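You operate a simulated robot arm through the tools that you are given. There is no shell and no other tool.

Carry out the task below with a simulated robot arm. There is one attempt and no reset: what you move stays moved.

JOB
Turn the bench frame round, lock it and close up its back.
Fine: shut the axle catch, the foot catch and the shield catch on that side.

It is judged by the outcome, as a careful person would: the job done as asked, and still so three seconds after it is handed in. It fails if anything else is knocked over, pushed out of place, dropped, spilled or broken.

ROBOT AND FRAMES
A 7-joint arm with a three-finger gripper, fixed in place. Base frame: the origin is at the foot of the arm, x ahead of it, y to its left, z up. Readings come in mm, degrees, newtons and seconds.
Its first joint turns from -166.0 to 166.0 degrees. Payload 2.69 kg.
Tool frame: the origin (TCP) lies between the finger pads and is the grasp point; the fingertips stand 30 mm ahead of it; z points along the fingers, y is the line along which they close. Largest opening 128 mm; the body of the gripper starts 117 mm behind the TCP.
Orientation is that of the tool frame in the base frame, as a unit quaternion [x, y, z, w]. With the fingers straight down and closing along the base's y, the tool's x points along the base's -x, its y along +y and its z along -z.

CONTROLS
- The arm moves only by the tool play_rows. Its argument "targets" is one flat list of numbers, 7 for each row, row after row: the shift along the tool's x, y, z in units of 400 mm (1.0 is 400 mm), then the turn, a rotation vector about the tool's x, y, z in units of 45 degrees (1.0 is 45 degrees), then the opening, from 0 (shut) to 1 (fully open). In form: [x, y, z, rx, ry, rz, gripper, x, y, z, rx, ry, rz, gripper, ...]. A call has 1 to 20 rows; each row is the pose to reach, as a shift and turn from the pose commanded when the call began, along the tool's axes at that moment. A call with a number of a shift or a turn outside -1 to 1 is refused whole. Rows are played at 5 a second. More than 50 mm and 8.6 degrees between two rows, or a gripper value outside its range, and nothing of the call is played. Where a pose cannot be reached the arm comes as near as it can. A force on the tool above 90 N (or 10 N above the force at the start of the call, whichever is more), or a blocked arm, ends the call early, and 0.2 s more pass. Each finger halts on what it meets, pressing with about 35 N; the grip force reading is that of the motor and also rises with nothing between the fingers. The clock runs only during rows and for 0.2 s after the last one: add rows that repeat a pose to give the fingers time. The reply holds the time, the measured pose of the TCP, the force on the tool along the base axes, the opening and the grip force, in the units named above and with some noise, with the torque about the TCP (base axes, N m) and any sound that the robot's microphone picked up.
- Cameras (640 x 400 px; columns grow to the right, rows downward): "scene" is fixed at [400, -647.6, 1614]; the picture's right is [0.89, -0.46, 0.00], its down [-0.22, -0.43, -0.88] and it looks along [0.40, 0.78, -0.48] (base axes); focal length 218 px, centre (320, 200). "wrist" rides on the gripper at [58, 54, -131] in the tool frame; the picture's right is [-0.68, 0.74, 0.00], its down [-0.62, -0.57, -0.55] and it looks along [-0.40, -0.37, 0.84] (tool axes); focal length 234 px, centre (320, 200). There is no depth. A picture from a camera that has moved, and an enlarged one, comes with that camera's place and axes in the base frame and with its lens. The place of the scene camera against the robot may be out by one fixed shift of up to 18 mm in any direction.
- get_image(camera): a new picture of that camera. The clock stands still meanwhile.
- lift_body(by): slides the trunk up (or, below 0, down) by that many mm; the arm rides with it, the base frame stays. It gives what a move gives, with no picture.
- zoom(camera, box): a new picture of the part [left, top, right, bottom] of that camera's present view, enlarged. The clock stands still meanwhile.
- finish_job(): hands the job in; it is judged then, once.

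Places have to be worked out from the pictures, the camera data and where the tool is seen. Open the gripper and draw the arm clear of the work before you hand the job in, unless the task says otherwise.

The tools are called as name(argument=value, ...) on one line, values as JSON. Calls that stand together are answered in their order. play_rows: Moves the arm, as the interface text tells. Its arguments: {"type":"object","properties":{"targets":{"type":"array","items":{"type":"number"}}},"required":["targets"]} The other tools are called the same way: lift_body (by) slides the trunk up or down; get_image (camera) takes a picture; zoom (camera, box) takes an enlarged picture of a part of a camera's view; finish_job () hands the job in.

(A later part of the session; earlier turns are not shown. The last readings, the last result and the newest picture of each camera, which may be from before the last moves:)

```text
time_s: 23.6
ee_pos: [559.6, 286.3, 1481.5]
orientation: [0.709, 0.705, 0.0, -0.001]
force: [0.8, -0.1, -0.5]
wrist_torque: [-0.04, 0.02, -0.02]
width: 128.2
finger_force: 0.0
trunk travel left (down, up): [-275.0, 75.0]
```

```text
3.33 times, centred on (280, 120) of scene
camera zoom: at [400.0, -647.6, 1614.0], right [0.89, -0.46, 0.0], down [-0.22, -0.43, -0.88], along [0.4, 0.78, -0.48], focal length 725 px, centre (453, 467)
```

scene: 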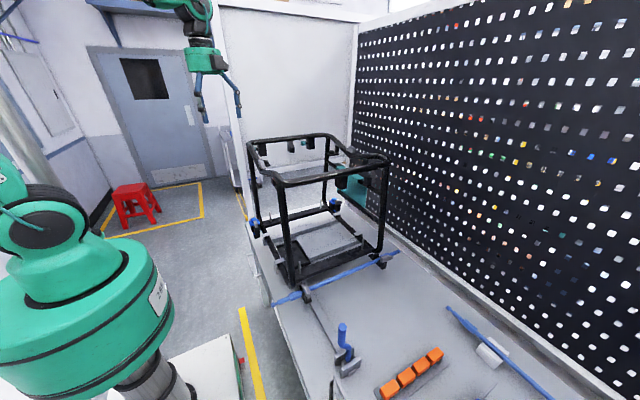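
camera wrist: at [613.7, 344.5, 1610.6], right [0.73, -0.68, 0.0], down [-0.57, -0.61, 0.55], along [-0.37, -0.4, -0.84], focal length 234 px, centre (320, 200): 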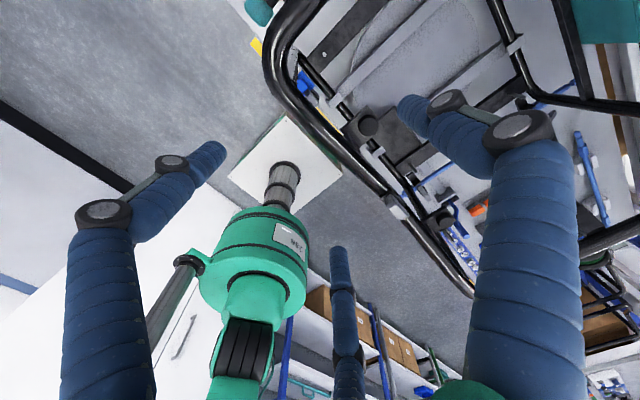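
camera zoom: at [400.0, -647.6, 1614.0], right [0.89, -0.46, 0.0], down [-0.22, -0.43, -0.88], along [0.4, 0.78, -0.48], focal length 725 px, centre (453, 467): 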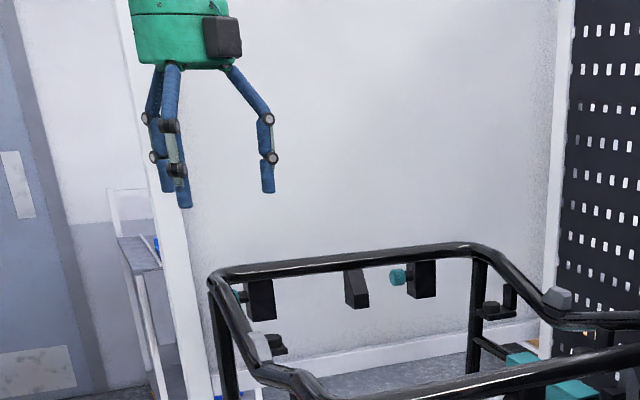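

The hand looks as if it has three fingers, one on the tool's +y side and two on the -y side. I'll close it partway here, clear of everything, to see how the fingers actually move.

play_rows(targets=[0, 0, 0, 0, 0, 0, 0.4, 0, 0, 0, 0, 0, 0, 0.4, 0, 0, 0, 0, 0, 0, 0.4])

get_image(camera="wrist")

zoom(camera="scene", box=[220, 60, 340, 180])

play_rows(targets=[0, 0, 0, 0, 0, 0, 0, 0, 0, 0, 0, 0, 0, 0, 0, 0, 0, 0, 0, 0, 0])

get_image(camera="wrist")

zoom(camera="scene", box=[220, 60, 340, 180])

```text
time_s: 24.4
ee_pos: [559.8, 285.7, 1480.4]
orientation: [0.709, 0.706, -0.001, 0.0]
force: [-0.3, 0.3, 0.2]
wrist_torque: [0.01, 0.01, 0.0]
width: 51.1
finger_force: 0.0
trunk travel left (down, up): [-275.0, 75.0]
```

```text
taken
camera wrist: at [613.5, 344.4, 1610.1], right [0.73, -0.68, 0.0], down [-0.57, -0.61, 0.55], along [-0.37, -0.4, -0.84], focal length 234 px, centre (320, 200)
```

wrist: 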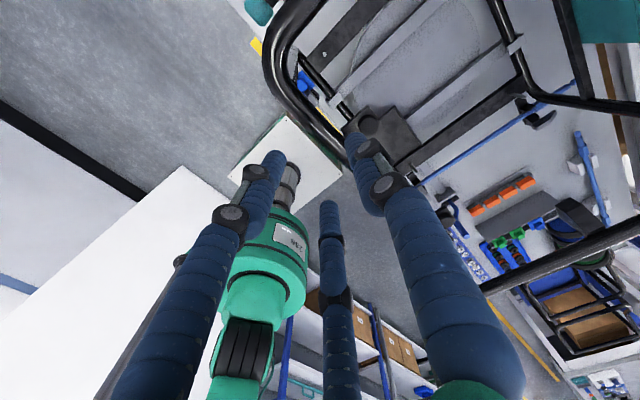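

```text
3.33 times, centred on (280, 120) of scene
camera zoom: at [400.0, -647.6, 1614.0], right [0.89, -0.46, 0.0], down [-0.22, -0.43, -0.88], along [0.4, 0.78, -0.48], focal length 725 px, centre (453, 467)
```

zoom: 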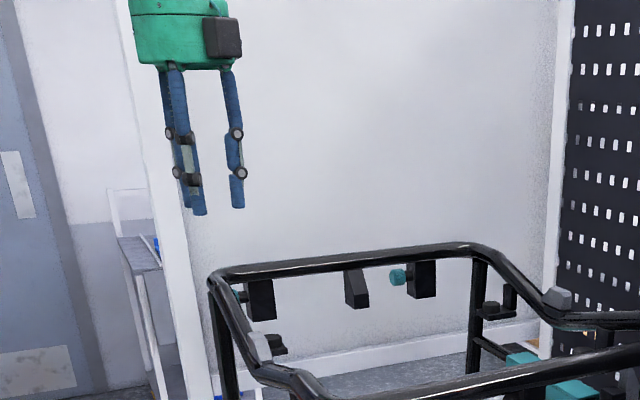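

```text
time_s: 25.2
ee_pos: [560.2, 285.1, 1480.7]
orientation: [0.709, 0.705, 0.0, 0.0]
force: [0.5, 0.8, -0.6]
wrist_torque: [0.01, 0.0, -0.04]
width: 2.2
finger_force: 31.0
trunk travel left (down, up): [-275.0, 75.0]
```

```text
taken
camera wrist: at [613.2, 344.2, 1610.4], right [0.73, -0.68, 0.0], down [-0.57, -0.61, 0.55], along [-0.37, -0.4, -0.84], focal length 234 px, centre (320, 200)
```

wrist: 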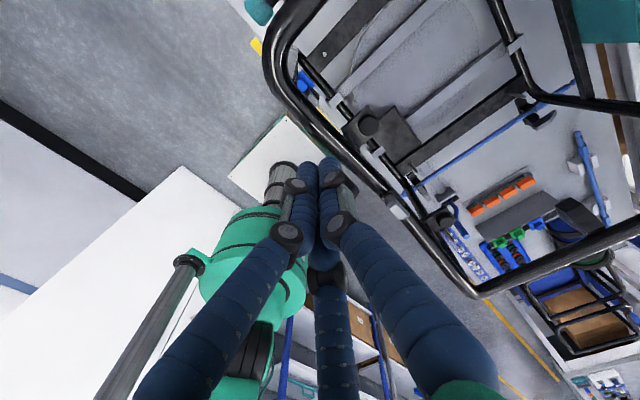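

```text
3.33 times, centred on (280, 120) of scene
camera zoom: at [400.0, -647.6, 1614.0], right [0.89, -0.46, 0.0], down [-0.22, -0.43, -0.88], along [0.4, 0.78, -0.48], focal length 725 px, centre (453, 467)
```

zoom: 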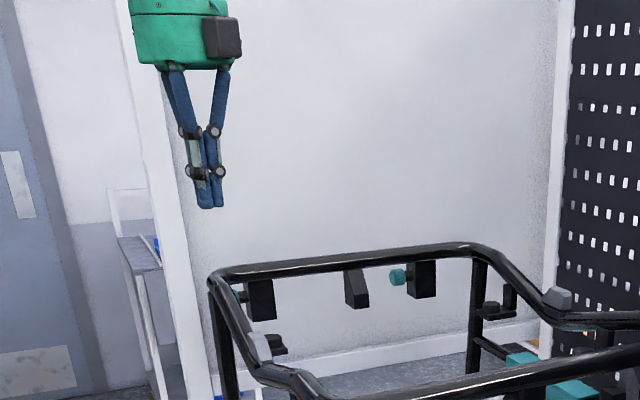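

The hand really is three-fingered: one finger on +y opposing two on -y, and all three meet when shut. The tube lies at x≈562 for y from 230 to 320, so I'll open, come down around it at y≈285 and close loosely as a cage.

play_rows(targets=[0, 0, 0, 0, 0, 0, 1, 0, 0, 0, 0, 0, 0, 1, 0, 0, 0, 0, 0, 0, 1, 0, 0.005, 0.075, 0, 0, 0, 1, 0, 0.005, 0.15, 0, 0, 0, 1, 0, 0.005, 0.225, 0, 0, 0, 1, 0, 0.005, 0.295, 0, 0, 0, 1, 0, 0.005, 0.295, 0, 0, 0, 1])

get_image(camera="wrist")

zoom(camera="scene", box=[220, 80, 340, 200])

```text
time_s: 27.0
ee_pos: [562.2, 287.3, 1361.9]
orientation: [0.709, 0.705, 0.0, 0.0]
force: [-0.1, -0.3, 0.1]
wrist_torque: [0.0, 0.01, -0.01]
width: 128.0
finger_force: 0.0
trunk travel left (down, up): [-275.0, 75.0]
```

```text
taken
camera wrist: at [616.7, 347.2, 1490.8], right [0.73, -0.68, 0.0], down [-0.57, -0.61, 0.55], along [-0.37, -0.4, -0.84], focal length 234 px, centre (320, 200)
```

wrist: 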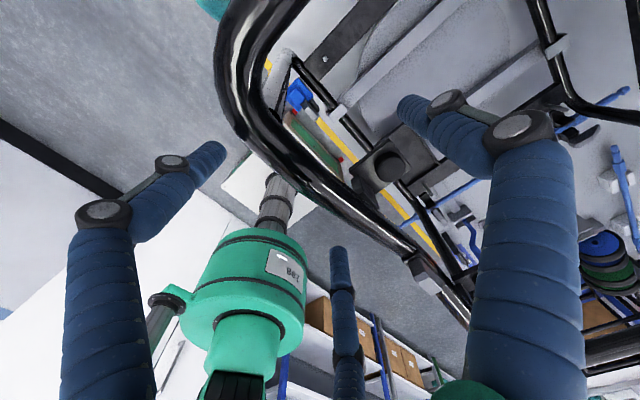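

```text
3.33 times, centred on (280, 140) of scene
camera zoom: at [400.0, -647.6, 1614.0], right [0.89, -0.46, 0.0], down [-0.22, -0.43, -0.88], along [0.4, 0.78, -0.48], focal length 725 px, centre (453, 400)
```

zoom: 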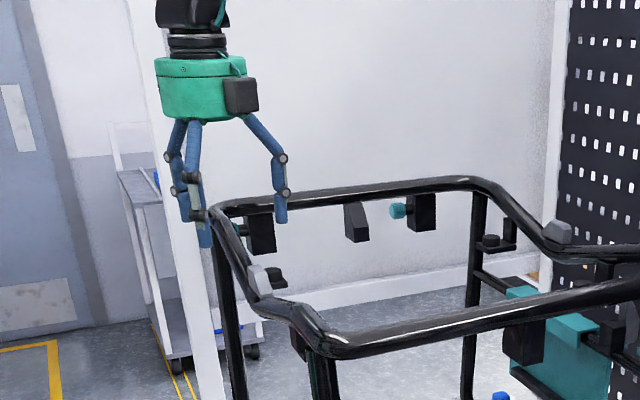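

The tube sits between the fingers at about z 1347. I'll lower 10 mm, narrow the cage, then try a small counter-clockwise move about the turntable centre (755, 127) while watching the force.

play_rows(targets=[0, 0, 0.025, 0, 0, 0, 1, 0, 0, 0.025, 0, 0, 0, 0.25, 0, 0, 0.025, 0, 0, 0, 0.25, 0, 0, 0.025, 0, 0, 0, 0.25, 0, 0, 0.025, 0, 0, 0, 0.25])

get_image(camera="wrist")

```text
time_s: 28.2
ee_pos: [558.0, 289.8, 1351.1]
orientation: [0.709, 0.705, -0.001, 0.001]
force: [-54.4, 17.5, -5.6]
wrist_torque: [0.32, 0.22, 0.12]
width: 51.1
finger_force: 14.4
trunk travel left (down, up): [-275.0, 75.0]
```

```text
taken
camera wrist: at [611.8, 349.0, 1480.2], right [0.73, -0.68, 0.0], down [-0.57, -0.61, 0.55], along [-0.38, -0.4, -0.83], focal length 234 px, centre (320, 200)
```

wrist: 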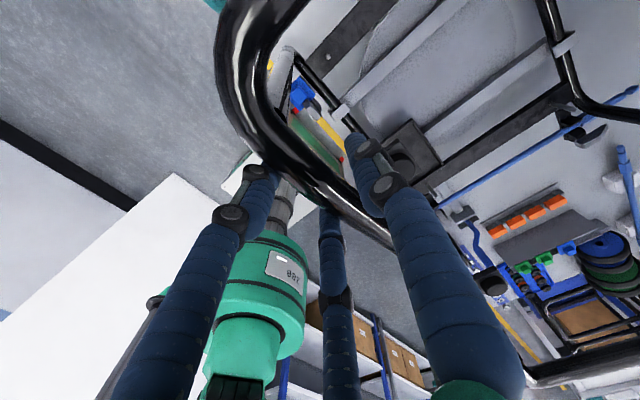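

Contact came sooner than expected: the outer fingers press on the tube at about 54 N and the frame doesn't yield, so it may be locked. I'll open again and look closely before doing anything more.

play_rows(targets=[0, 0, 0, 0, 0, 0, 1, 0, 0, 0, 0, 0, 0, 1, 0, 0, 0, 0, 0, 0, 1])

get_image(camera="wrist")

get_image(camera="scene")

zoom(camera="scene", box=[230, 100, 310, 180])

```text
time_s: 29.0
ee_pos: [562.3, 288.0, 1351.8]
orientation: [0.709, 0.705, 0.0, 0.001]
force: [0.0, -0.7, -0.3]
wrist_torque: [0.0, 0.05, -0.02]
width: 127.9
finger_force: 0.1
trunk travel left (down, up): [-275.0, 75.0]
```

```text
taken
camera wrist: at [617.4, 346.9, 1481.6], right [0.73, -0.68, 0.0], down [-0.57, -0.61, 0.55], along [-0.37, -0.4, -0.84], focal length 234 px, centre (320, 200)
```

wrist: 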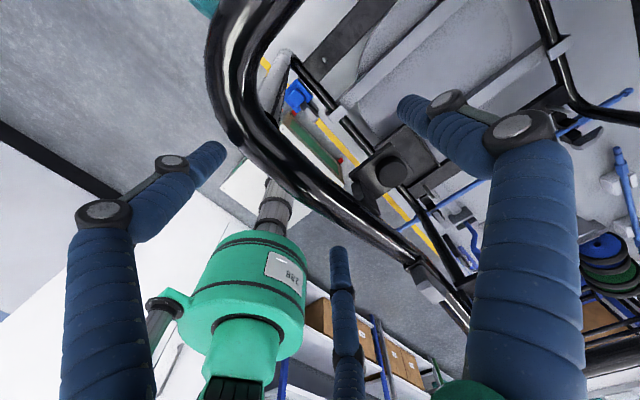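

```text
taken
```

scene: 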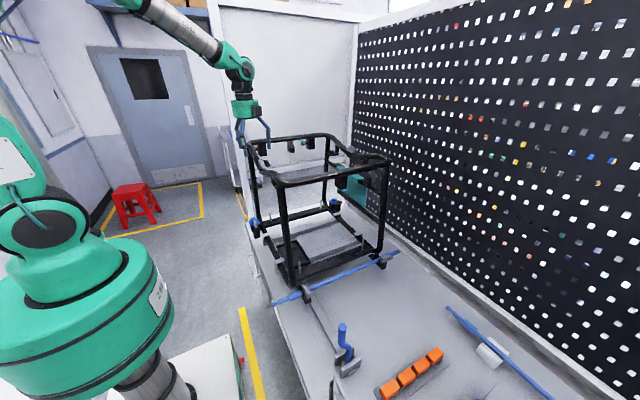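

```text
5.00 times, centred on (270, 140) of scene
camera zoom: at [400.0, -647.6, 1614.0], right [0.89, -0.46, 0.0], down [-0.22, -0.43, -0.88], along [0.4, 0.78, -0.48], focal length 1088 px, centre (570, 500)
```

zoom: 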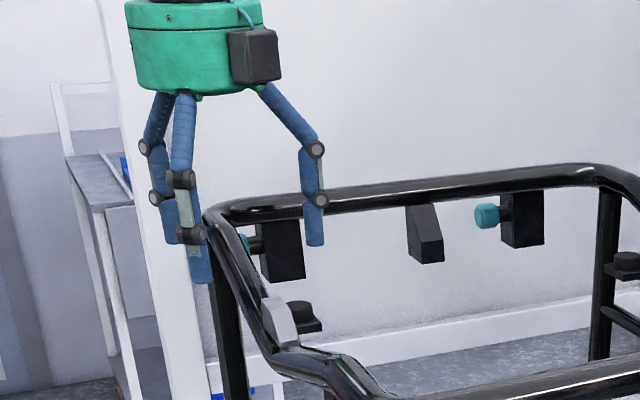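

The tube is actually at about (549, 282, 1327), lower than I had assumed, so the fingers barely reached it. I'll recentre on it, go lower, cage it loosely and test a small turn.

play_rows(targets=[0, -0.0325, 0.04, 0, 0, 0, 1, 0, -0.0325, 0.08, 0, 0, 0, 1, 0, -0.0325, 0.08, 0, 0, 0, 0.35, 0, -0.0325, 0.08, 0, 0, 0, 0.35, 0, -0.0325, 0.08, 0, 0, 0, 0.35, 0, -0.0325, 0.08, 0, 0, 0, 0.35])

get_image(camera="wrist")

```text
time_s: 30.4
ee_pos: [548.8, 289.2, 1318.4]
orientation: [0.709, 0.705, 0.0, 0.0]
force: [0.2, -0.3, 0.4]
wrist_torque: [-0.01, 0.0, -0.02]
width: 44.8
finger_force: 0.0
trunk travel left (down, up): [-275.0, 75.0]
```

```text
taken
camera wrist: at [604.3, 347.8, 1449.0], right [0.73, -0.68, 0.0], down [-0.57, -0.61, 0.55], along [-0.37, -0.4, -0.84], focal length 234 px, centre (320, 200)
```

wrist: 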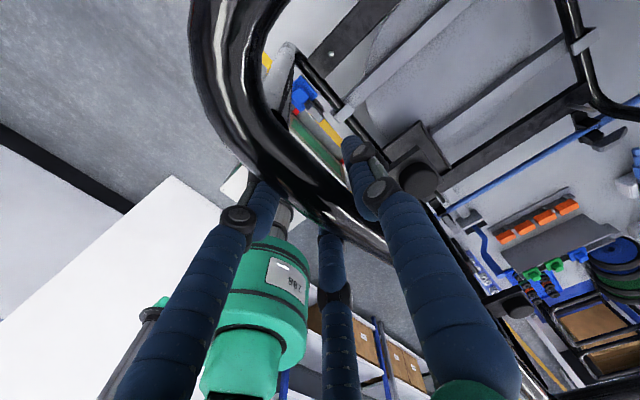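

The tube is now caged without contact. I'll nudge a few degrees counter-clockwise and read the force.

play_rows(targets=[-0.0183, -0.0138, 0, 0, 0, -0.0444, 0.35, -0.037, -0.027, 0, 0, 0, -0.0889, 0.35, -0.047, -0.0335, 0, 0, 0, -0.111, 0.35])

get_image(camera="wrist")

```text
time_s: 31.2
ee_pos: [538.2, 270.0, 1319.8]
orientation: [0.677, 0.736, 0.0, 0.001]
force: [17.1, 6.2, 1.7]
wrist_torque: [0.02, 0.41, 0.14]
width: 62.3
finger_force: 8.7
trunk travel left (down, up): [-275.0, 75.0]
```

```text
taken
camera wrist: at [586.9, 333.6, 1449.0], right [0.79, -0.61, 0.0], down [-0.51, -0.66, 0.55], along [-0.34, -0.43, -0.84], focal length 234 px, centre (320, 200)
```

wrist: 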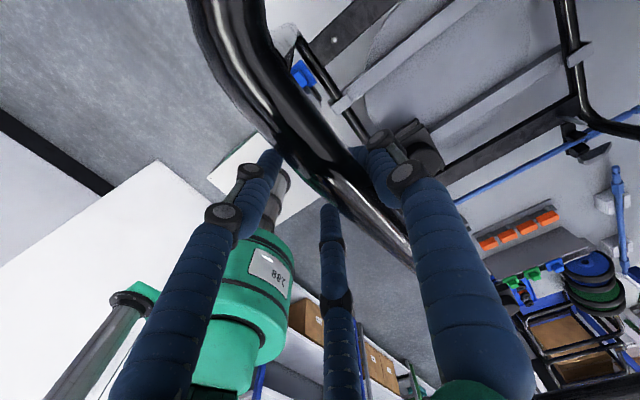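

At about 17 N the fingers just spring open and the frame stays put, so the turntable may be locked. I'll let go, rise and go to inspect the blue lever closely.

play_rows(targets=[0.03, 0.03, 0, 0, 0, 0, 1, 0.03, 0.03, 0, 0, 0, 0, 1, 0.03, 0.03, -0.1, 0, 0, 0, 1, 0.03, 0.03, -0.2, 0, 0, 0, 1, 0.03, 0.03, -0.3, 0, 0, 0, 1, 0.03, 0.03, -0.4, 0, 0, 0, 1, -0.08, 0, -0.4, 0, 0, -0.105, 1, -0.19, 0, -0.4, 0, 0, -0.21, 1, -0.3, 0, -0.4, 0, 0, -0.315, 1, -0.41, 0, -0.4, 0, 0, -0.42, 1, -0.52, 0, -0.4, 0, 0, -0.525, 1, -0.63, 0, -0.4, 0, 0, -0.63, 1, -0.74, 0, -0.4, 0, 0, -0.735, 1, -0.85, 0, -0.4, 0, 0, -0.84, 1, -0.95, 0, -0.4, 0, 0, -0.945, 1])

play_rows(targets=[-0.064, -0.077, 0, 0, 0, -0.158, 0.5, -0.128, -0.154, 0, 0, 0, -0.315, 0, -0.192, -0.23, 0, 0, 0, -0.472, 0, -0.256, -0.307, 0, 0, 0, -0.63, 0, -0.32, -0.384, 0, 0, 0, -0.788, 0, -0.32, -0.384, 0, 0, 0, -0.945, 0, -0.32, -0.384, 0, 0, 0, -0.945, 0])

get_image(camera="wrist")

```text
time_s: 34.4
ee_pos: [568.6, -110.8, 1481.5]
orientation: [0.364, 0.931, 0.0, 0.0]
force: [-0.4, -0.4, 0.3]
wrist_torque: [0.06, 0.01, -0.01]
width: 128.1
finger_force: 0.1
trunk travel left (down, up): [-275.0, 75.0]
```

```text
time_s: 36.0
ee_pos: [557.3, -309.8, 1480.9]
orientation: [0.002, 1.0, 0.0, 0.0]
force: [0.2, -0.1, 1.1]
wrist_torque: [-0.06, -0.01, -0.02]
width: 2.1
finger_force: 31.5
trunk travel left (down, up): [-275.0, 75.0]
```

```text
taken
camera wrist: at [499.3, -254.8, 1610.7], right [0.68, 0.73, 0.0], down [0.61, -0.57, 0.55], along [0.4, -0.37, -0.84], focal length 234 px, centre (320, 200)
```

wrist: 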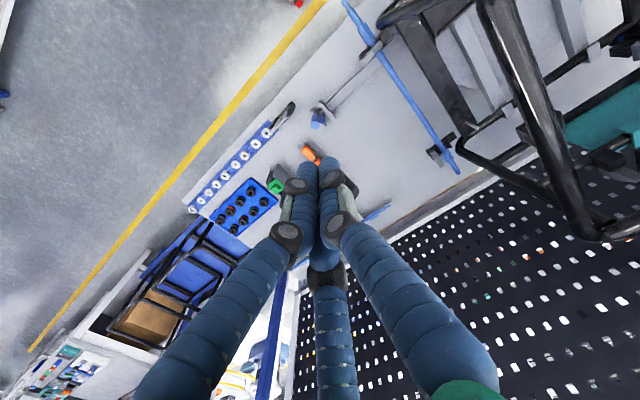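

The lever shows just above the fingertips. I'll go down and a little aside for a close, unobstructed view of it.

play_rows(targets=[-0.009, 0.025, 0.1055, 0, 0, 0, 0, -0.018, 0.05, 0.211, 0, 0, 0, 0, -0.027, 0.075, 0.3165, 0, 0, 0, 0, -0.036, 0.1, 0.422, 0, 0, 0, 0, -0.045, 0.125, 0.5275, 0, 0, 0, 0, -0.045, 0.125, 0.5275, 0, 0, 0, 0])

get_image(camera="wrist")

zoom(camera="wrist", box=[230, 60, 390, 180])

```text
time_s: 37.4
ee_pos: [576.0, -257.3, 1273.9]
orientation: [0.003, 1.0, 0.0, 0.0]
force: [0.4, 0.0, 0.0]
wrist_torque: [0.01, 0.07, 0.01]
width: 2.0
finger_force: 31.1
trunk travel left (down, up): [-275.0, 75.0]
```

```text
taken
camera wrist: at [517.8, -202.7, 1403.2], right [0.68, 0.73, 0.0], down [0.61, -0.57, 0.55], along [0.4, -0.37, -0.84], focal length 234 px, centre (320, 200)
```

wrist: 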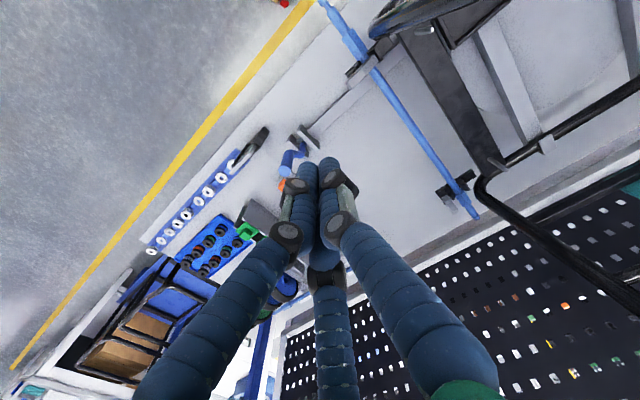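

```text
3.33 times, centred on (310, 120) of wrist
camera zoom: at [517.8, -202.7, 1403.2], right [0.68, 0.73, 0.0], down [0.61, -0.57, 0.55], along [0.4, -0.37, -0.84], focal length 781 px, centre (353, 467)
```

zoom: 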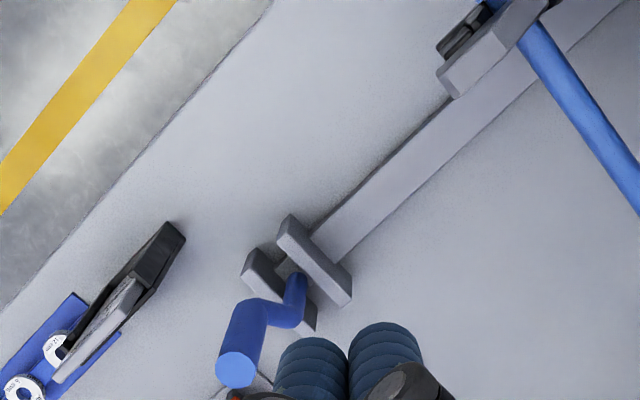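

Triangulated, the lever rises from a pivot near (635, -372, 839) to a handle top at (610, -372, 1028), and it swings in the x-z plane about a shaft along y. I'll come down beside the handle with the hand shut, then press it lightly toward +x to see whether it moves.

play_rows(targets=[0.03, -0.0958, 0, 0, 0, 0, 0, 0.06, -0.1917, 0, 0, 0, 0, 0, 0.09, -0.2875, 0, 0, 0, 0, 0, 0.09, -0.2875, 0.112, 0, 0, 0, 0, 0.09, -0.2875, 0.224, 0, 0, 0, 0, 0.09, -0.2875, 0.336, 0, 0, 0, 0, 0.09, -0.2875, 0.448, 0, 0, 0, 0, 0.09, -0.2875, 0.56, 0, 0, 0, 0, 0.09, -0.2875, 0.6725, 0, 0, 0, 0, 0.09, -0.2875, 0.6725, 0, 0, 0, 0])

get_image(camera="wrist")

get_image(camera="scene")

```text
time_s: 39.6
ee_pos: [538.9, -376.9, 1004.2]
orientation: [0.003, 1.0, -0.001, 0.0]
force: [1.1, 0.6, 0.1]
wrist_torque: [-0.01, 0.05, 0.04]
width: 2.1
finger_force: 31.6
trunk travel left (down, up): [-275.0, 75.0]
```

```text
taken
camera wrist: at [481.5, -322.1, 1133.7], right [0.68, 0.73, 0.0], down [0.61, -0.57, 0.55], along [0.4, -0.37, -0.84], focal length 234 px, centre (320, 200)
```

wrist: 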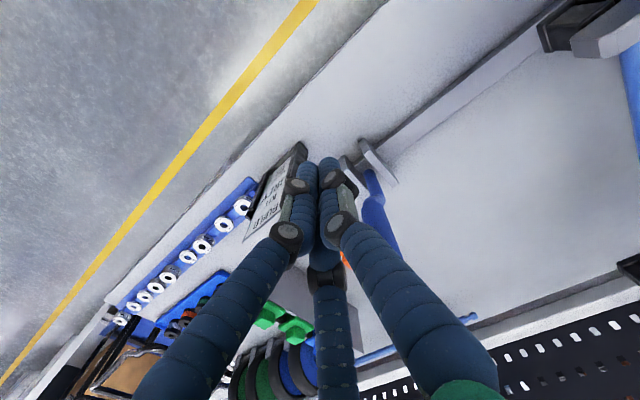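

```text
taken
```

scene: 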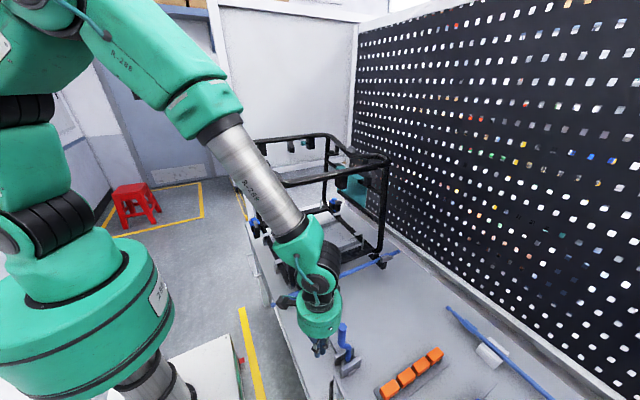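

The fingers are on the robot side of the handle. I'll push gently toward +x and watch the force for contact.

play_rows(targets=[-0.045, 0.0125, 0, 0, 0, 0, 0, -0.09, 0.0125, 0, 0, 0, 0, 0, -0.105, 0.0125, 0, 0, 0, 0, 0, -0.12, 0.0125, 0, 0, 0, 0, 0, -0.135, 0.0125, 0, 0, 0, 0, 0])

zoom(camera="scene", box=[270, 280, 400, 400])

```text
time_s: 40.8
ee_pos: [579.8, -368.3, 998.6]
orientation: [0.004, 1.0, 0.004, -0.007]
force: [-40.2, -8.7, 14.7]
wrist_torque: [0.01, -1.1, -0.48]
width: 2.0
finger_force: 31.6
trunk travel left (down, up): [-275.0, 75.0]
stopped in row 5: the force on the tool passed its limit at 96 N (the readings are from after the stop); the commanded pose is now the measured one
```

```text
3.33 times, centred on (335, 340) of scene
camera zoom: at [400.0, -647.6, 1614.0], right [0.89, -0.46, 0.0], down [-0.22, -0.43, -0.88], along [0.4, 0.78, -0.48], focal length 725 px, centre (270, -267)
```

zoom: 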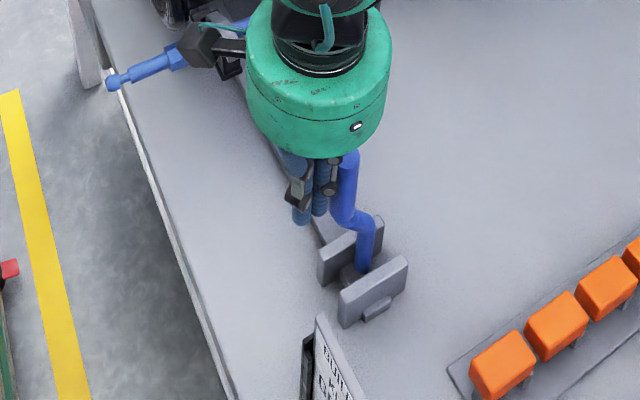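

The handle is solid in the +x direction (96 N on contact), so that way is a stop. I'll back off, rise, open and come down over the handle to grip it with the fingers closing along y, which is the pivot direction.

play_rows(targets=[0.0375, 0, 0, 0, 0, 0, 0, 0.0375, 0, -0.1, 0, 0, 0, 0, 0.0375, 0, -0.2, 0, 0, 0, 0, 0.0375, 0, -0.29, 0, 0, 0, 0, -0.02, -0.015, -0.29, 0, 0, 0, 1, -0.0775, -0.015, -0.29, 0, 0, 0, 1, -0.0775, -0.015, -0.29, 0, 0, 0, 1, -0.0775, -0.015, -0.29, 0, 0, 0, 1])

get_image(camera="wrist")

zoom(camera="scene", box=[270, 240, 430, 400])

```text
time_s: 42.6
ee_pos: [618.0, -374.9, 1112.4]
orientation: [0.004, 1.0, 0.003, -0.007]
force: [-0.9, 0.0, -0.1]
wrist_torque: [0.02, -0.06, 0.04]
width: 128.2
finger_force: 0.1
trunk travel left (down, up): [-275.0, 75.0]
```

```text
taken
camera wrist: at [561.4, -320.6, 1242.9], right [0.68, 0.73, 0.0], down [0.62, -0.57, 0.54], along [0.39, -0.37, -0.84], focal length 234 px, centre (320, 200)
```

wrist: 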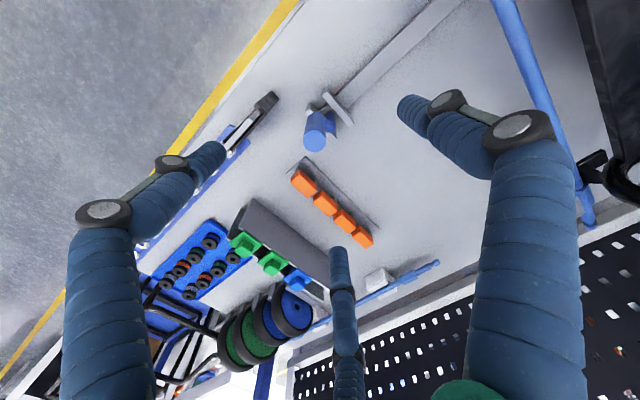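

```text
2.50 times, centred on (350, 320) of scene
camera zoom: at [400.0, -647.6, 1614.0], right [0.89, -0.46, 0.0], down [-0.22, -0.43, -0.88], along [0.4, 0.78, -0.48], focal length 544 px, centre (245, -100)
```

zoom: 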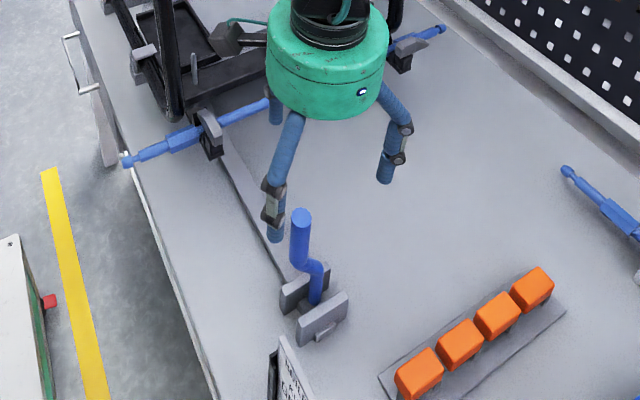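

Visually the handle top is at (610, -372, 1028). I'll descend around it to z≈998 and close on it.

play_rows(targets=[0.02, 0.0075, 0.1, 0, 0, 0, 1, 0.02, 0.0075, 0.2, 0, 0, 0, 1, 0.02, 0.0075, 0.285, 0, 0, 0, 1, 0.02, 0.0075, 0.285, 0, 0, 0, 0.3, 0.02, 0.0075, 0.285, 0, 0, 0, 0.3, 0.02, 0.0075, 0.285, 0, 0, 0, 0.3, 0.02, 0.0075, 0.285, 0, 0, 0, 0.3])

zoom(camera="scene", box=[270, 260, 430, 400])

```text
time_s: 44.2
ee_pos: [609.1, -372.9, 997.9]
orientation: [0.003, 1.0, 0.002, -0.006]
force: [-0.2, -0.2, 0.2]
wrist_torque: [-0.04, -0.03, 0.03]
width: 38.5
finger_force: 0.1
trunk travel left (down, up): [-275.0, 75.0]
```

```text
2.86 times, centred on (350, 330) of scene
camera zoom: at [400.0, -647.6, 1614.0], right [0.89, -0.46, 0.0], down [-0.22, -0.43, -0.88], along [0.4, 0.78, -0.48], focal length 622 px, centre (234, -171)
```

zoom: 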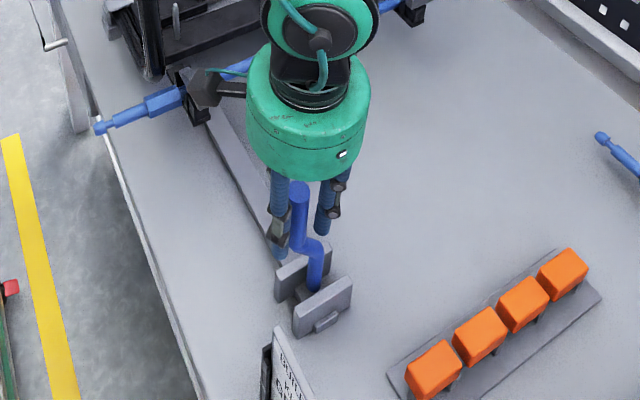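

The fingers straddle the handle with no contact at 38 mm. I'll close firmly on it and read the width.

play_rows(targets=[0, 0, 0, 0, 0, 0, 0.1, 0, 0, 0, 0, 0, 0, 0, 0, 0, 0, 0, 0, 0, 0])

get_image(camera="wrist")

```text
time_s: 45.0
ee_pos: [610.4, -373.7, 997.8]
orientation: [0.004, 1.0, 0.002, -0.005]
force: [1.9, -12.2, -2.8]
wrist_torque: [-0.5, -0.1, -0.01]
width: 22.0
finger_force: 34.7
trunk travel left (down, up): [-275.0, 75.0]
```

```text
taken
camera wrist: at [553.0, -319.8, 1129.2], right [0.68, 0.73, 0.0], down [0.62, -0.57, 0.54], along [0.39, -0.37, -0.84], focal length 234 px, centre (320, 200)
```

wrist: 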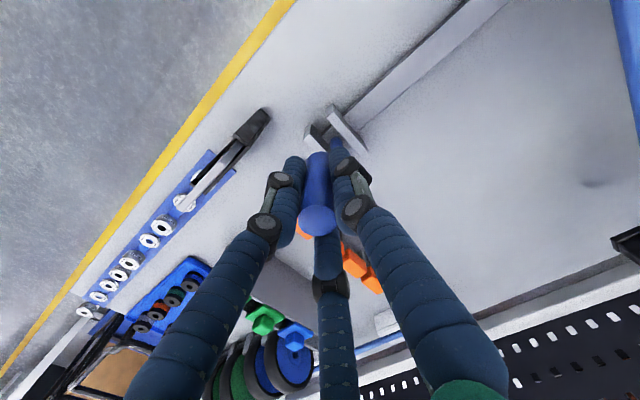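

The grip reads 22 mm at 35 N, so I'm holding the handle. I'll draw it a few degrees toward -x along its arc and read the force.

play_rows(targets=[0.0087, 0, 0.0015, 0, 0, 0, 0, 0.0173, 0, 0.0033, 0, 0, 0, 0, 0.026, 0, 0.005, 0, 0, 0, 0, 0.0345, 0, 0.0073, 0, 0, 0, 0])

zoom(camera="scene", box=[270, 260, 430, 400])

```text
time_s: 46.0
ee_pos: [597.4, -374.2, 997.4]
orientation: [0.003, 1.0, 0.002, -0.006]
force: [13.8, -33.4, -6.1]
wrist_torque: [-0.3, -1.8, -0.07]
width: 25.1
finger_force: 34.8
trunk travel left (down, up): [-275.0, 75.0]
```

```text
2.86 times, centred on (350, 330) of scene
camera zoom: at [400.0, -647.6, 1614.0], right [0.89, -0.46, 0.0], down [-0.22, -0.43, -0.88], along [0.4, 0.78, -0.48], focal length 622 px, centre (234, -171)
```

zoom: 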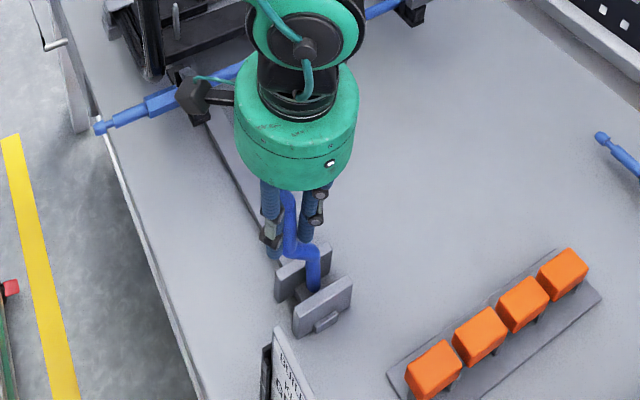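

The pull resists at about 14 N and there is an odd -33 N in y. I'll check the wrist view to see how the handle sits in the fingers.

zoom(camera="wrist", box=[240, 80, 400, 260])

zoom(camera="scene", box=[310, 300, 380, 380])

```text
2.22 times, centred on (320, 170) of wrist
camera zoom: at [540.8, -319.9, 1127.5], right [0.68, 0.73, 0.0], down [0.62, -0.57, 0.54], along [0.39, -0.37, -0.84], focal length 520 px, centre (320, 267)
```

zoom: 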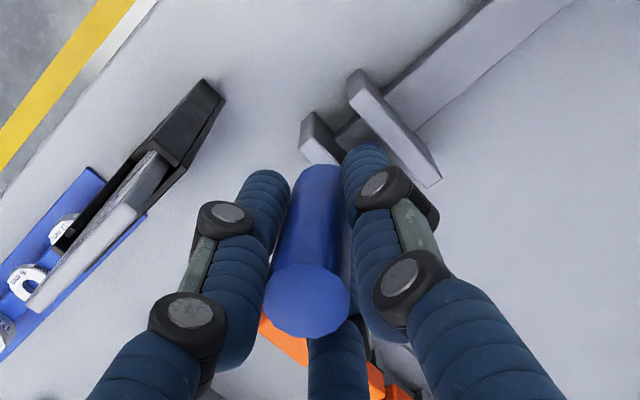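

```text
5.00 times, centred on (345, 340) of scene
camera zoom: at [400.0, -647.6, 1614.0], right [0.89, -0.46, 0.0], down [-0.22, -0.43, -0.88], along [0.4, 0.78, -0.48], focal length 1088 px, centre (195, -500)
```

zoom: 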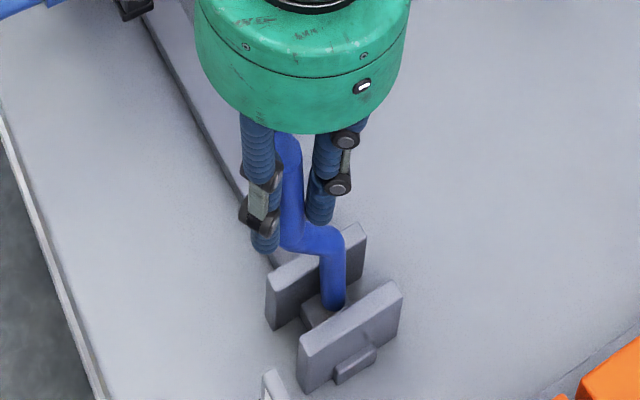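

The handle top has moved to x≈593, so the lever does swing toward -x against light resistance. I'll continue along its arc with the tool centred slightly more toward -y.

play_rows(targets=[0.017, -0.003, 0.0048, 0, 0, 0, 0, 0.0338, -0.006, 0.0103, 0, 0, 0, 0, 0.0505, -0.006, 0.0165, 0, 0, 0, 0, 0.0665, -0.006, 0.0235, 0, 0, 0, 0, 0.0825, -0.006, 0.0313, 0, 0, 0, 0, 0.098, -0.006, 0.0395, 0, 0, 0, 0, 0.1133, -0.006, 0.0485, 0, 0, 0, 0, 0.128, -0.006, 0.0583, 0, 0, 0, 0])

get_image(camera="wrist")

zoom(camera="scene", box=[290, 290, 390, 390])

```text
time_s: 47.8
ee_pos: [545.5, -376.9, 976.2]
orientation: [0.003, 1.0, 0.001, -0.005]
force: [11.0, -49.7, 6.1]
wrist_torque: [-0.6, -2.25, -0.02]
width: 34.6
finger_force: 35.2
trunk travel left (down, up): [-275.0, 75.0]
```

```text
taken
camera wrist: at [488.6, -322.4, 1106.1], right [0.68, 0.73, 0.0], down [0.62, -0.57, 0.54], along [0.39, -0.37, -0.84], focal length 234 px, centre (320, 200)
```

wrist: 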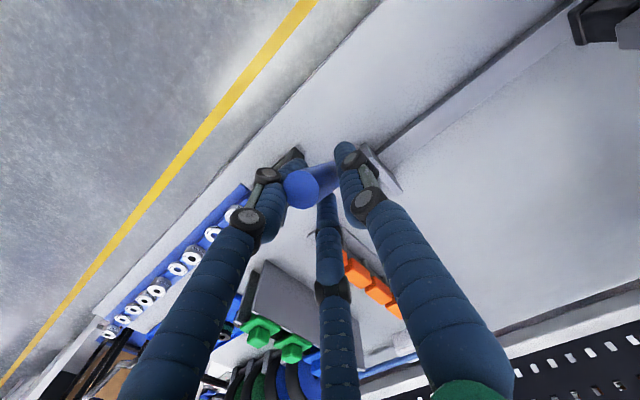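

```text
4.00 times, centred on (340, 340) of scene
camera zoom: at [400.0, -647.6, 1614.0], right [0.89, -0.46, 0.0], down [-0.22, -0.43, -0.88], along [0.4, 0.78, -0.48], focal length 870 px, centre (240, -360)
```

zoom: 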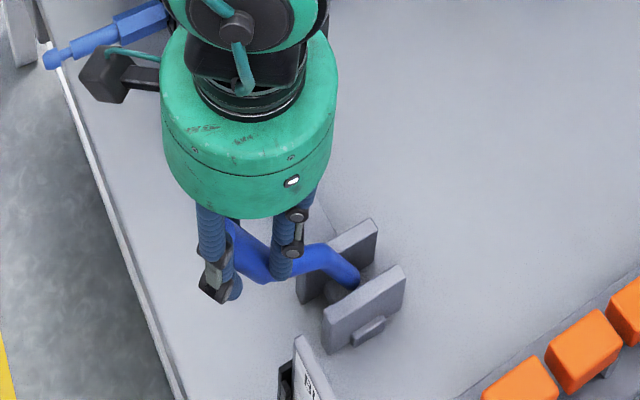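

The lever has swung about 27° toward -x but the grip is binding, with -50 N in y. I'll ease the fingers open and see whether the lever stays where it is.

play_rows(targets=[0, 0, 0, 0, 0, 0, 0.5, 0, 0, 0, 0, 0, 0, 0.5, 0, 0, 0, 0, 0, 0, 0.5])

zoom(camera="wrist", box=[240, 100, 400, 260])

zoom(camera="scene", box=[290, 290, 390, 390])

```text
time_s: 48.6
ee_pos: [542.7, -372.8, 973.7]
orientation: [0.003, 1.0, 0.002, -0.006]
force: [-0.7, -2.7, 0.4]
wrist_torque: [-0.02, 0.04, 0.06]
width: 65.8
finger_force: 0.9
trunk travel left (down, up): [-275.0, 75.0]
```

```text
2.50 times, centred on (320, 180) of wrist
camera zoom: at [487.1, -318.6, 1105.5], right [0.68, 0.73, 0.0], down [0.62, -0.57, 0.54], along [0.39, -0.37, -0.84], focal length 585 px, centre (320, 250)
```

zoom: 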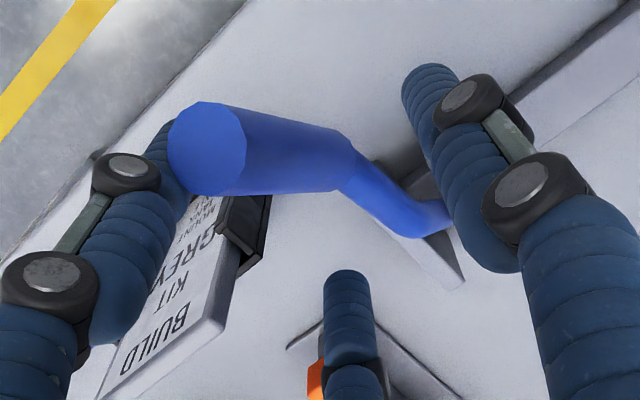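

```text
4.00 times, centred on (340, 340) of scene
camera zoom: at [400.0, -647.6, 1614.0], right [0.89, -0.46, 0.0], down [-0.22, -0.43, -0.88], along [0.4, 0.78, -0.48], focal length 870 px, centre (240, -360)
```

zoom: 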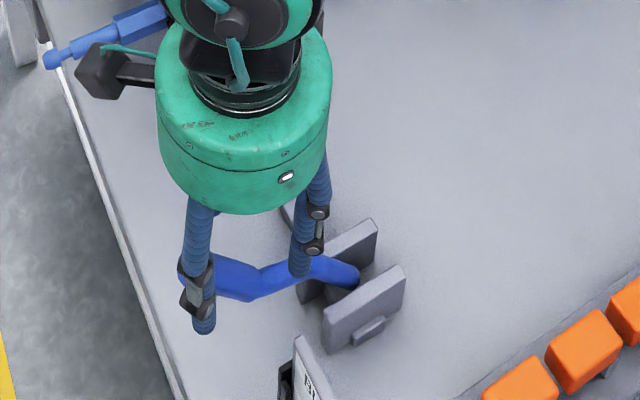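

After I opened, the lever sits at about 42°, so it swings freely toward -x. I'll rise, shut the hand, and push the lever further down from its +x side to find the end of travel.

play_rows(targets=[0, 0, -0.08, 0, 0, 0, 0.6, 0, 0, -0.16, 0, 0, 0, 0.6, 0, 0, -0.25, 0, 0, 0, 0.6, -0.08, 0, -0.25, 0, 0, 0, 0, -0.17, 0, -0.25, 0, 0, 0, 0, -0.17, 0, -0.25, 0, 0, 0, 0, -0.17, 0, -0.25, 0, 0, 0, 0])

zoom(camera="wrist", box=[200, 40, 440, 200])

zoom(camera="scene", box=[290, 290, 390, 390])

```text
time_s: 50.2
ee_pos: [610.9, -374.2, 1074.5]
orientation: [0.003, 1.0, 0.003, -0.004]
force: [0.1, 0.6, 0.0]
wrist_torque: [0.01, -0.09, 0.01]
width: 2.3
finger_force: 31.5
trunk travel left (down, up): [-275.0, 75.0]
```

```text
2.50 times, centred on (320, 120) of wrist
camera zoom: at [554.7, -320.0, 1205.0], right [0.68, 0.73, 0.0], down [0.62, -0.57, 0.54], along [0.39, -0.37, -0.84], focal length 585 px, centre (320, 400)
```

zoom: 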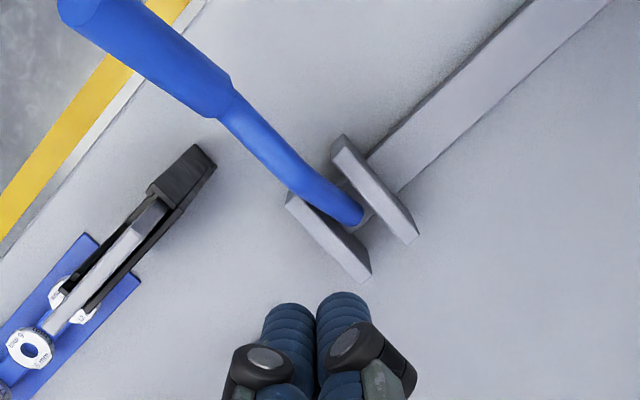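

```text
4.00 times, centred on (340, 340) of scene
camera zoom: at [400.0, -647.6, 1614.0], right [0.89, -0.46, 0.0], down [-0.22, -0.43, -0.88], along [0.4, 0.78, -0.48], focal length 870 px, centre (240, -360)
```

zoom: 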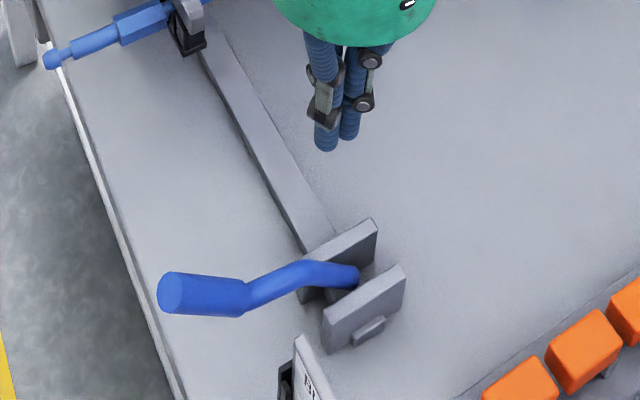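

The lever now rests at roughly 43° toward -x. I'll lower the closed hand on its +x side and push gently in small steps to see whether this is its end stop.

play_rows(targets=[0, 0, 0.1, 0, 0, 0, 0, 0, 0, 0.2, 0, 0, 0, 0, 0, 0, 0.236, 0, 0, 0, 0, 0.05, 0, 0.236, 0, 0, 0, 0, 0.09, 0, 0.236, 0, 0, 0, 0, 0.098, 0, 0.236, 0, 0, 0, 0, 0.106, 0, 0.236, 0, 0, 0, 0, 0.112, 0, 0.236, 0, 0, 0, 0, 0.118, 0, 0.236, 0, 0, 0, 0])

zoom(camera="scene", box=[290, 290, 390, 390])

```text
time_s: 52.2
ee_pos: [565.7, -375.1, 979.5]
orientation: [0.004, 1.0, 0.003, -0.006]
force: [0.1, -0.3, 0.4]
wrist_torque: [-0.02, -0.03, -0.01]
width: 2.3
finger_force: 31.8
trunk travel left (down, up): [-275.0, 75.0]
```

```text
4.00 times, centred on (340, 340) of scene
camera zoom: at [400.0, -647.6, 1614.0], right [0.89, -0.46, 0.0], down [-0.22, -0.43, -0.88], along [0.4, 0.78, -0.48], focal length 870 px, centre (240, -360)
```

zoom: 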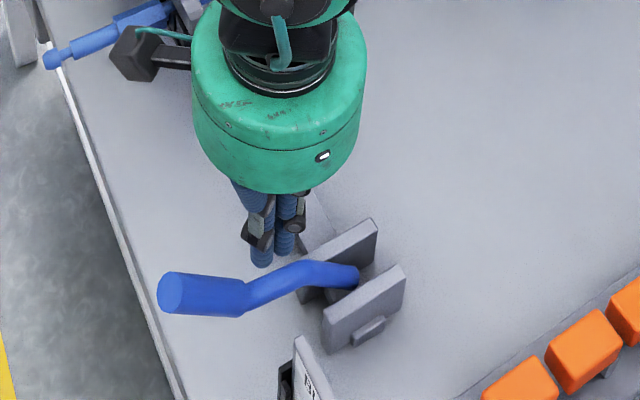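

There's no contact yet; I estimate it at x≈555. I'll continue toward -x in 3 mm steps.

play_rows(targets=[0.008, 0, 0, 0, 0, 0, 0, 0.016, 0, 0, 0, 0, 0, 0, 0.024, 0, 0, 0, 0, 0, 0, 0.032, 0, 0, 0, 0, 0, 0, 0.04, 0, 0, 0, 0, 0, 0, 0.048, 0, 0, 0, 0, 0, 0])

zoom(camera="scene", box=[290, 290, 390, 390])

```text
time_s: 53.6
ee_pos: [545.5, -373.7, 979.5]
orientation: [0.003, 1.0, 0.003, -0.006]
force: [0.5, 0.5, -0.2]
wrist_torque: [-0.02, -0.04, -0.01]
width: 1.9
finger_force: 30.7
trunk travel left (down, up): [-275.0, 75.0]
```

```text
4.00 times, centred on (340, 340) of scene
camera zoom: at [400.0, -647.6, 1614.0], right [0.89, -0.46, 0.0], down [-0.22, -0.43, -0.88], along [0.4, 0.78, -0.48], focal length 870 px, centre (240, -360)
```

zoom: 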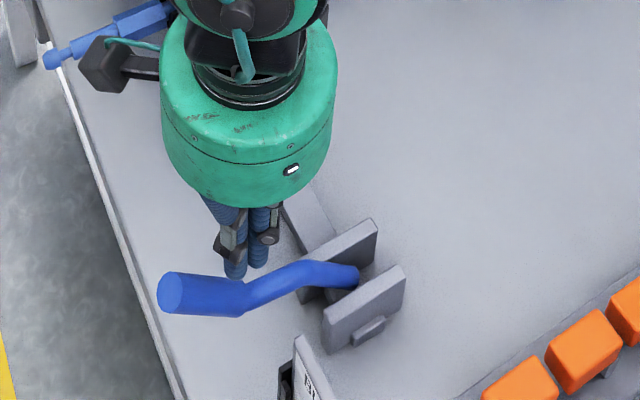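

Still no contact at x=545. I'll continue in small steps.

play_rows(targets=[0.0075, 0, 0, 0, 0, 0, 0, 0.015, 0, 0, 0, 0, 0, 0, 0.0225, 0, 0, 0, 0, 0, 0, 0.03, 0, 0, 0, 0, 0, 0, 0.0375, 0, 0, 0, 0, 0, 0])

zoom(camera="scene", box=[290, 290, 390, 390])

```text
time_s: 54.8
ee_pos: [532.0, -374.8, 980.0]
orientation: [0.004, 1.0, 0.002, -0.005]
force: [4.2, 0.1, 1.3]
wrist_torque: [0.02, -0.05, 0.03]
width: 2.1
finger_force: 31.3
trunk travel left (down, up): [-275.0, 75.0]
```

```text
4.00 times, centred on (340, 340) of scene
camera zoom: at [400.0, -647.6, 1614.0], right [0.89, -0.46, 0.0], down [-0.22, -0.43, -0.88], along [0.4, 0.78, -0.48], focal length 870 px, centre (240, -360)
```

zoom: 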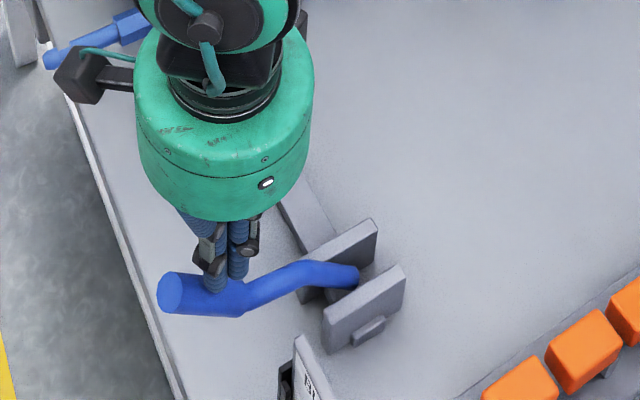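

A first touch of 4 N. I'll push a little further in 2 mm steps and compare the lever's position.

play_rows(targets=[0.006, 0, 0, 0, 0, 0, 0, 0.012, 0, 0, 0, 0, 0, 0, 0.018, 0, 0.002, 0, 0, 0, 0, 0.024, 0, 0.004, 0, 0, 0, 0])

zoom(camera="scene", box=[290, 290, 390, 390])

```text
time_s: 55.8
ee_pos: [526.0, -374.3, 982.4]
orientation: [0.003, 1.0, -0.001, -0.003]
force: [50.6, -3.5, 24.4]
wrist_torque: [0.06, -0.99, 0.28]
width: 2.2
finger_force: 31.0
trunk travel left (down, up): [-275.0, 75.0]
```

```text
4.00 times, centred on (340, 340) of scene
camera zoom: at [400.0, -647.6, 1614.0], right [0.89, -0.46, 0.0], down [-0.22, -0.43, -0.88], along [0.4, 0.78, -0.48], focal length 870 px, centre (240, -360)
```

zoom: 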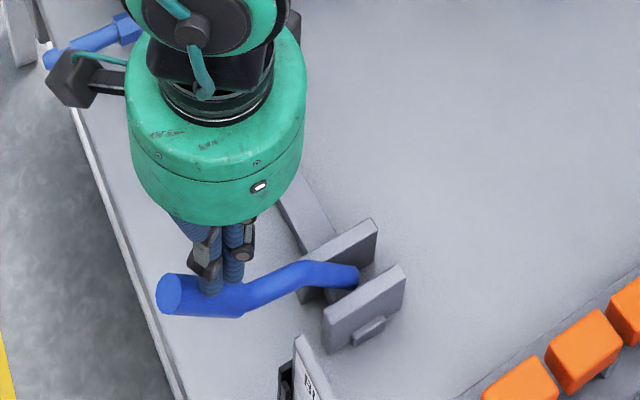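

The lever is hard against a stop here at 50 N, so its travel is from upright to about 40° toward -x. I'll back away, rise, and retest the frame by pulling with the closed hand inside its far-left top corner.

play_rows(targets=[-0.04, 0, 0, 0, 0, 0, 0, -0.05, 0, -0.1, 0, 0, 0, 0, -0.05, 0, -0.21, 0, 0, 0, 0, -0.05, 0, -0.32, 0, 0, 0, 0, -0.05, 0, -0.43, 0, 0, 0, 0, -0.05, 0, -0.54, 0, 0, 0, 0, -0.05, 0, -0.65, 0, 0, 0, 0, -0.05, 0, -0.76, 0, 0, 0, 0, -0.05, 0, -0.87, 0, 0, 0, 0, -0.05, 0, -0.98, 0, 0, 0, 0])

play_rows(targets=[0, 0.11, -0.05, 0, 0, 0, 0, 0, 0.22, -0.1, 0, 0, 0, 0, 0, 0.33, -0.15, 0, 0, 0, 0, 0, 0.44, -0.2, 0, 0, 0, 0, 0, 0.55, -0.26, 0, 0, 0, 0, 0, 0.66, -0.26, 0, 0, 0, 0, 0, 0.77, -0.26, 0, 0, 0, 0, 0, 0.88, -0.26, 0, 0, 0, 0, 0, 0.98, -0.26, 0, 0, 0, 0])

get_image(camera="scene")

```text
time_s: 58.0
ee_pos: [540.6, -376.6, 1369.3]
orientation: [0.003, 1.0, 0.003, -0.006]
force: [-0.5, -0.6, -0.2]
wrist_torque: [-0.01, -0.04, -0.02]
width: 2.1
finger_force: 31.2
trunk travel left (down, up): [-275.0, 75.0]
```

```text
refused: row 5 steps farther than a row can; nothing moved
```

```text
taken
```

scene: 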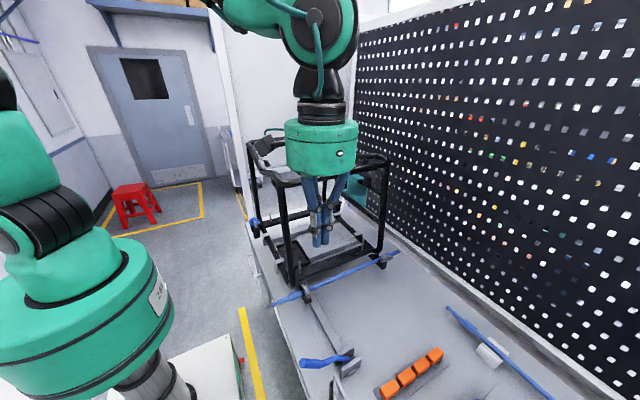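

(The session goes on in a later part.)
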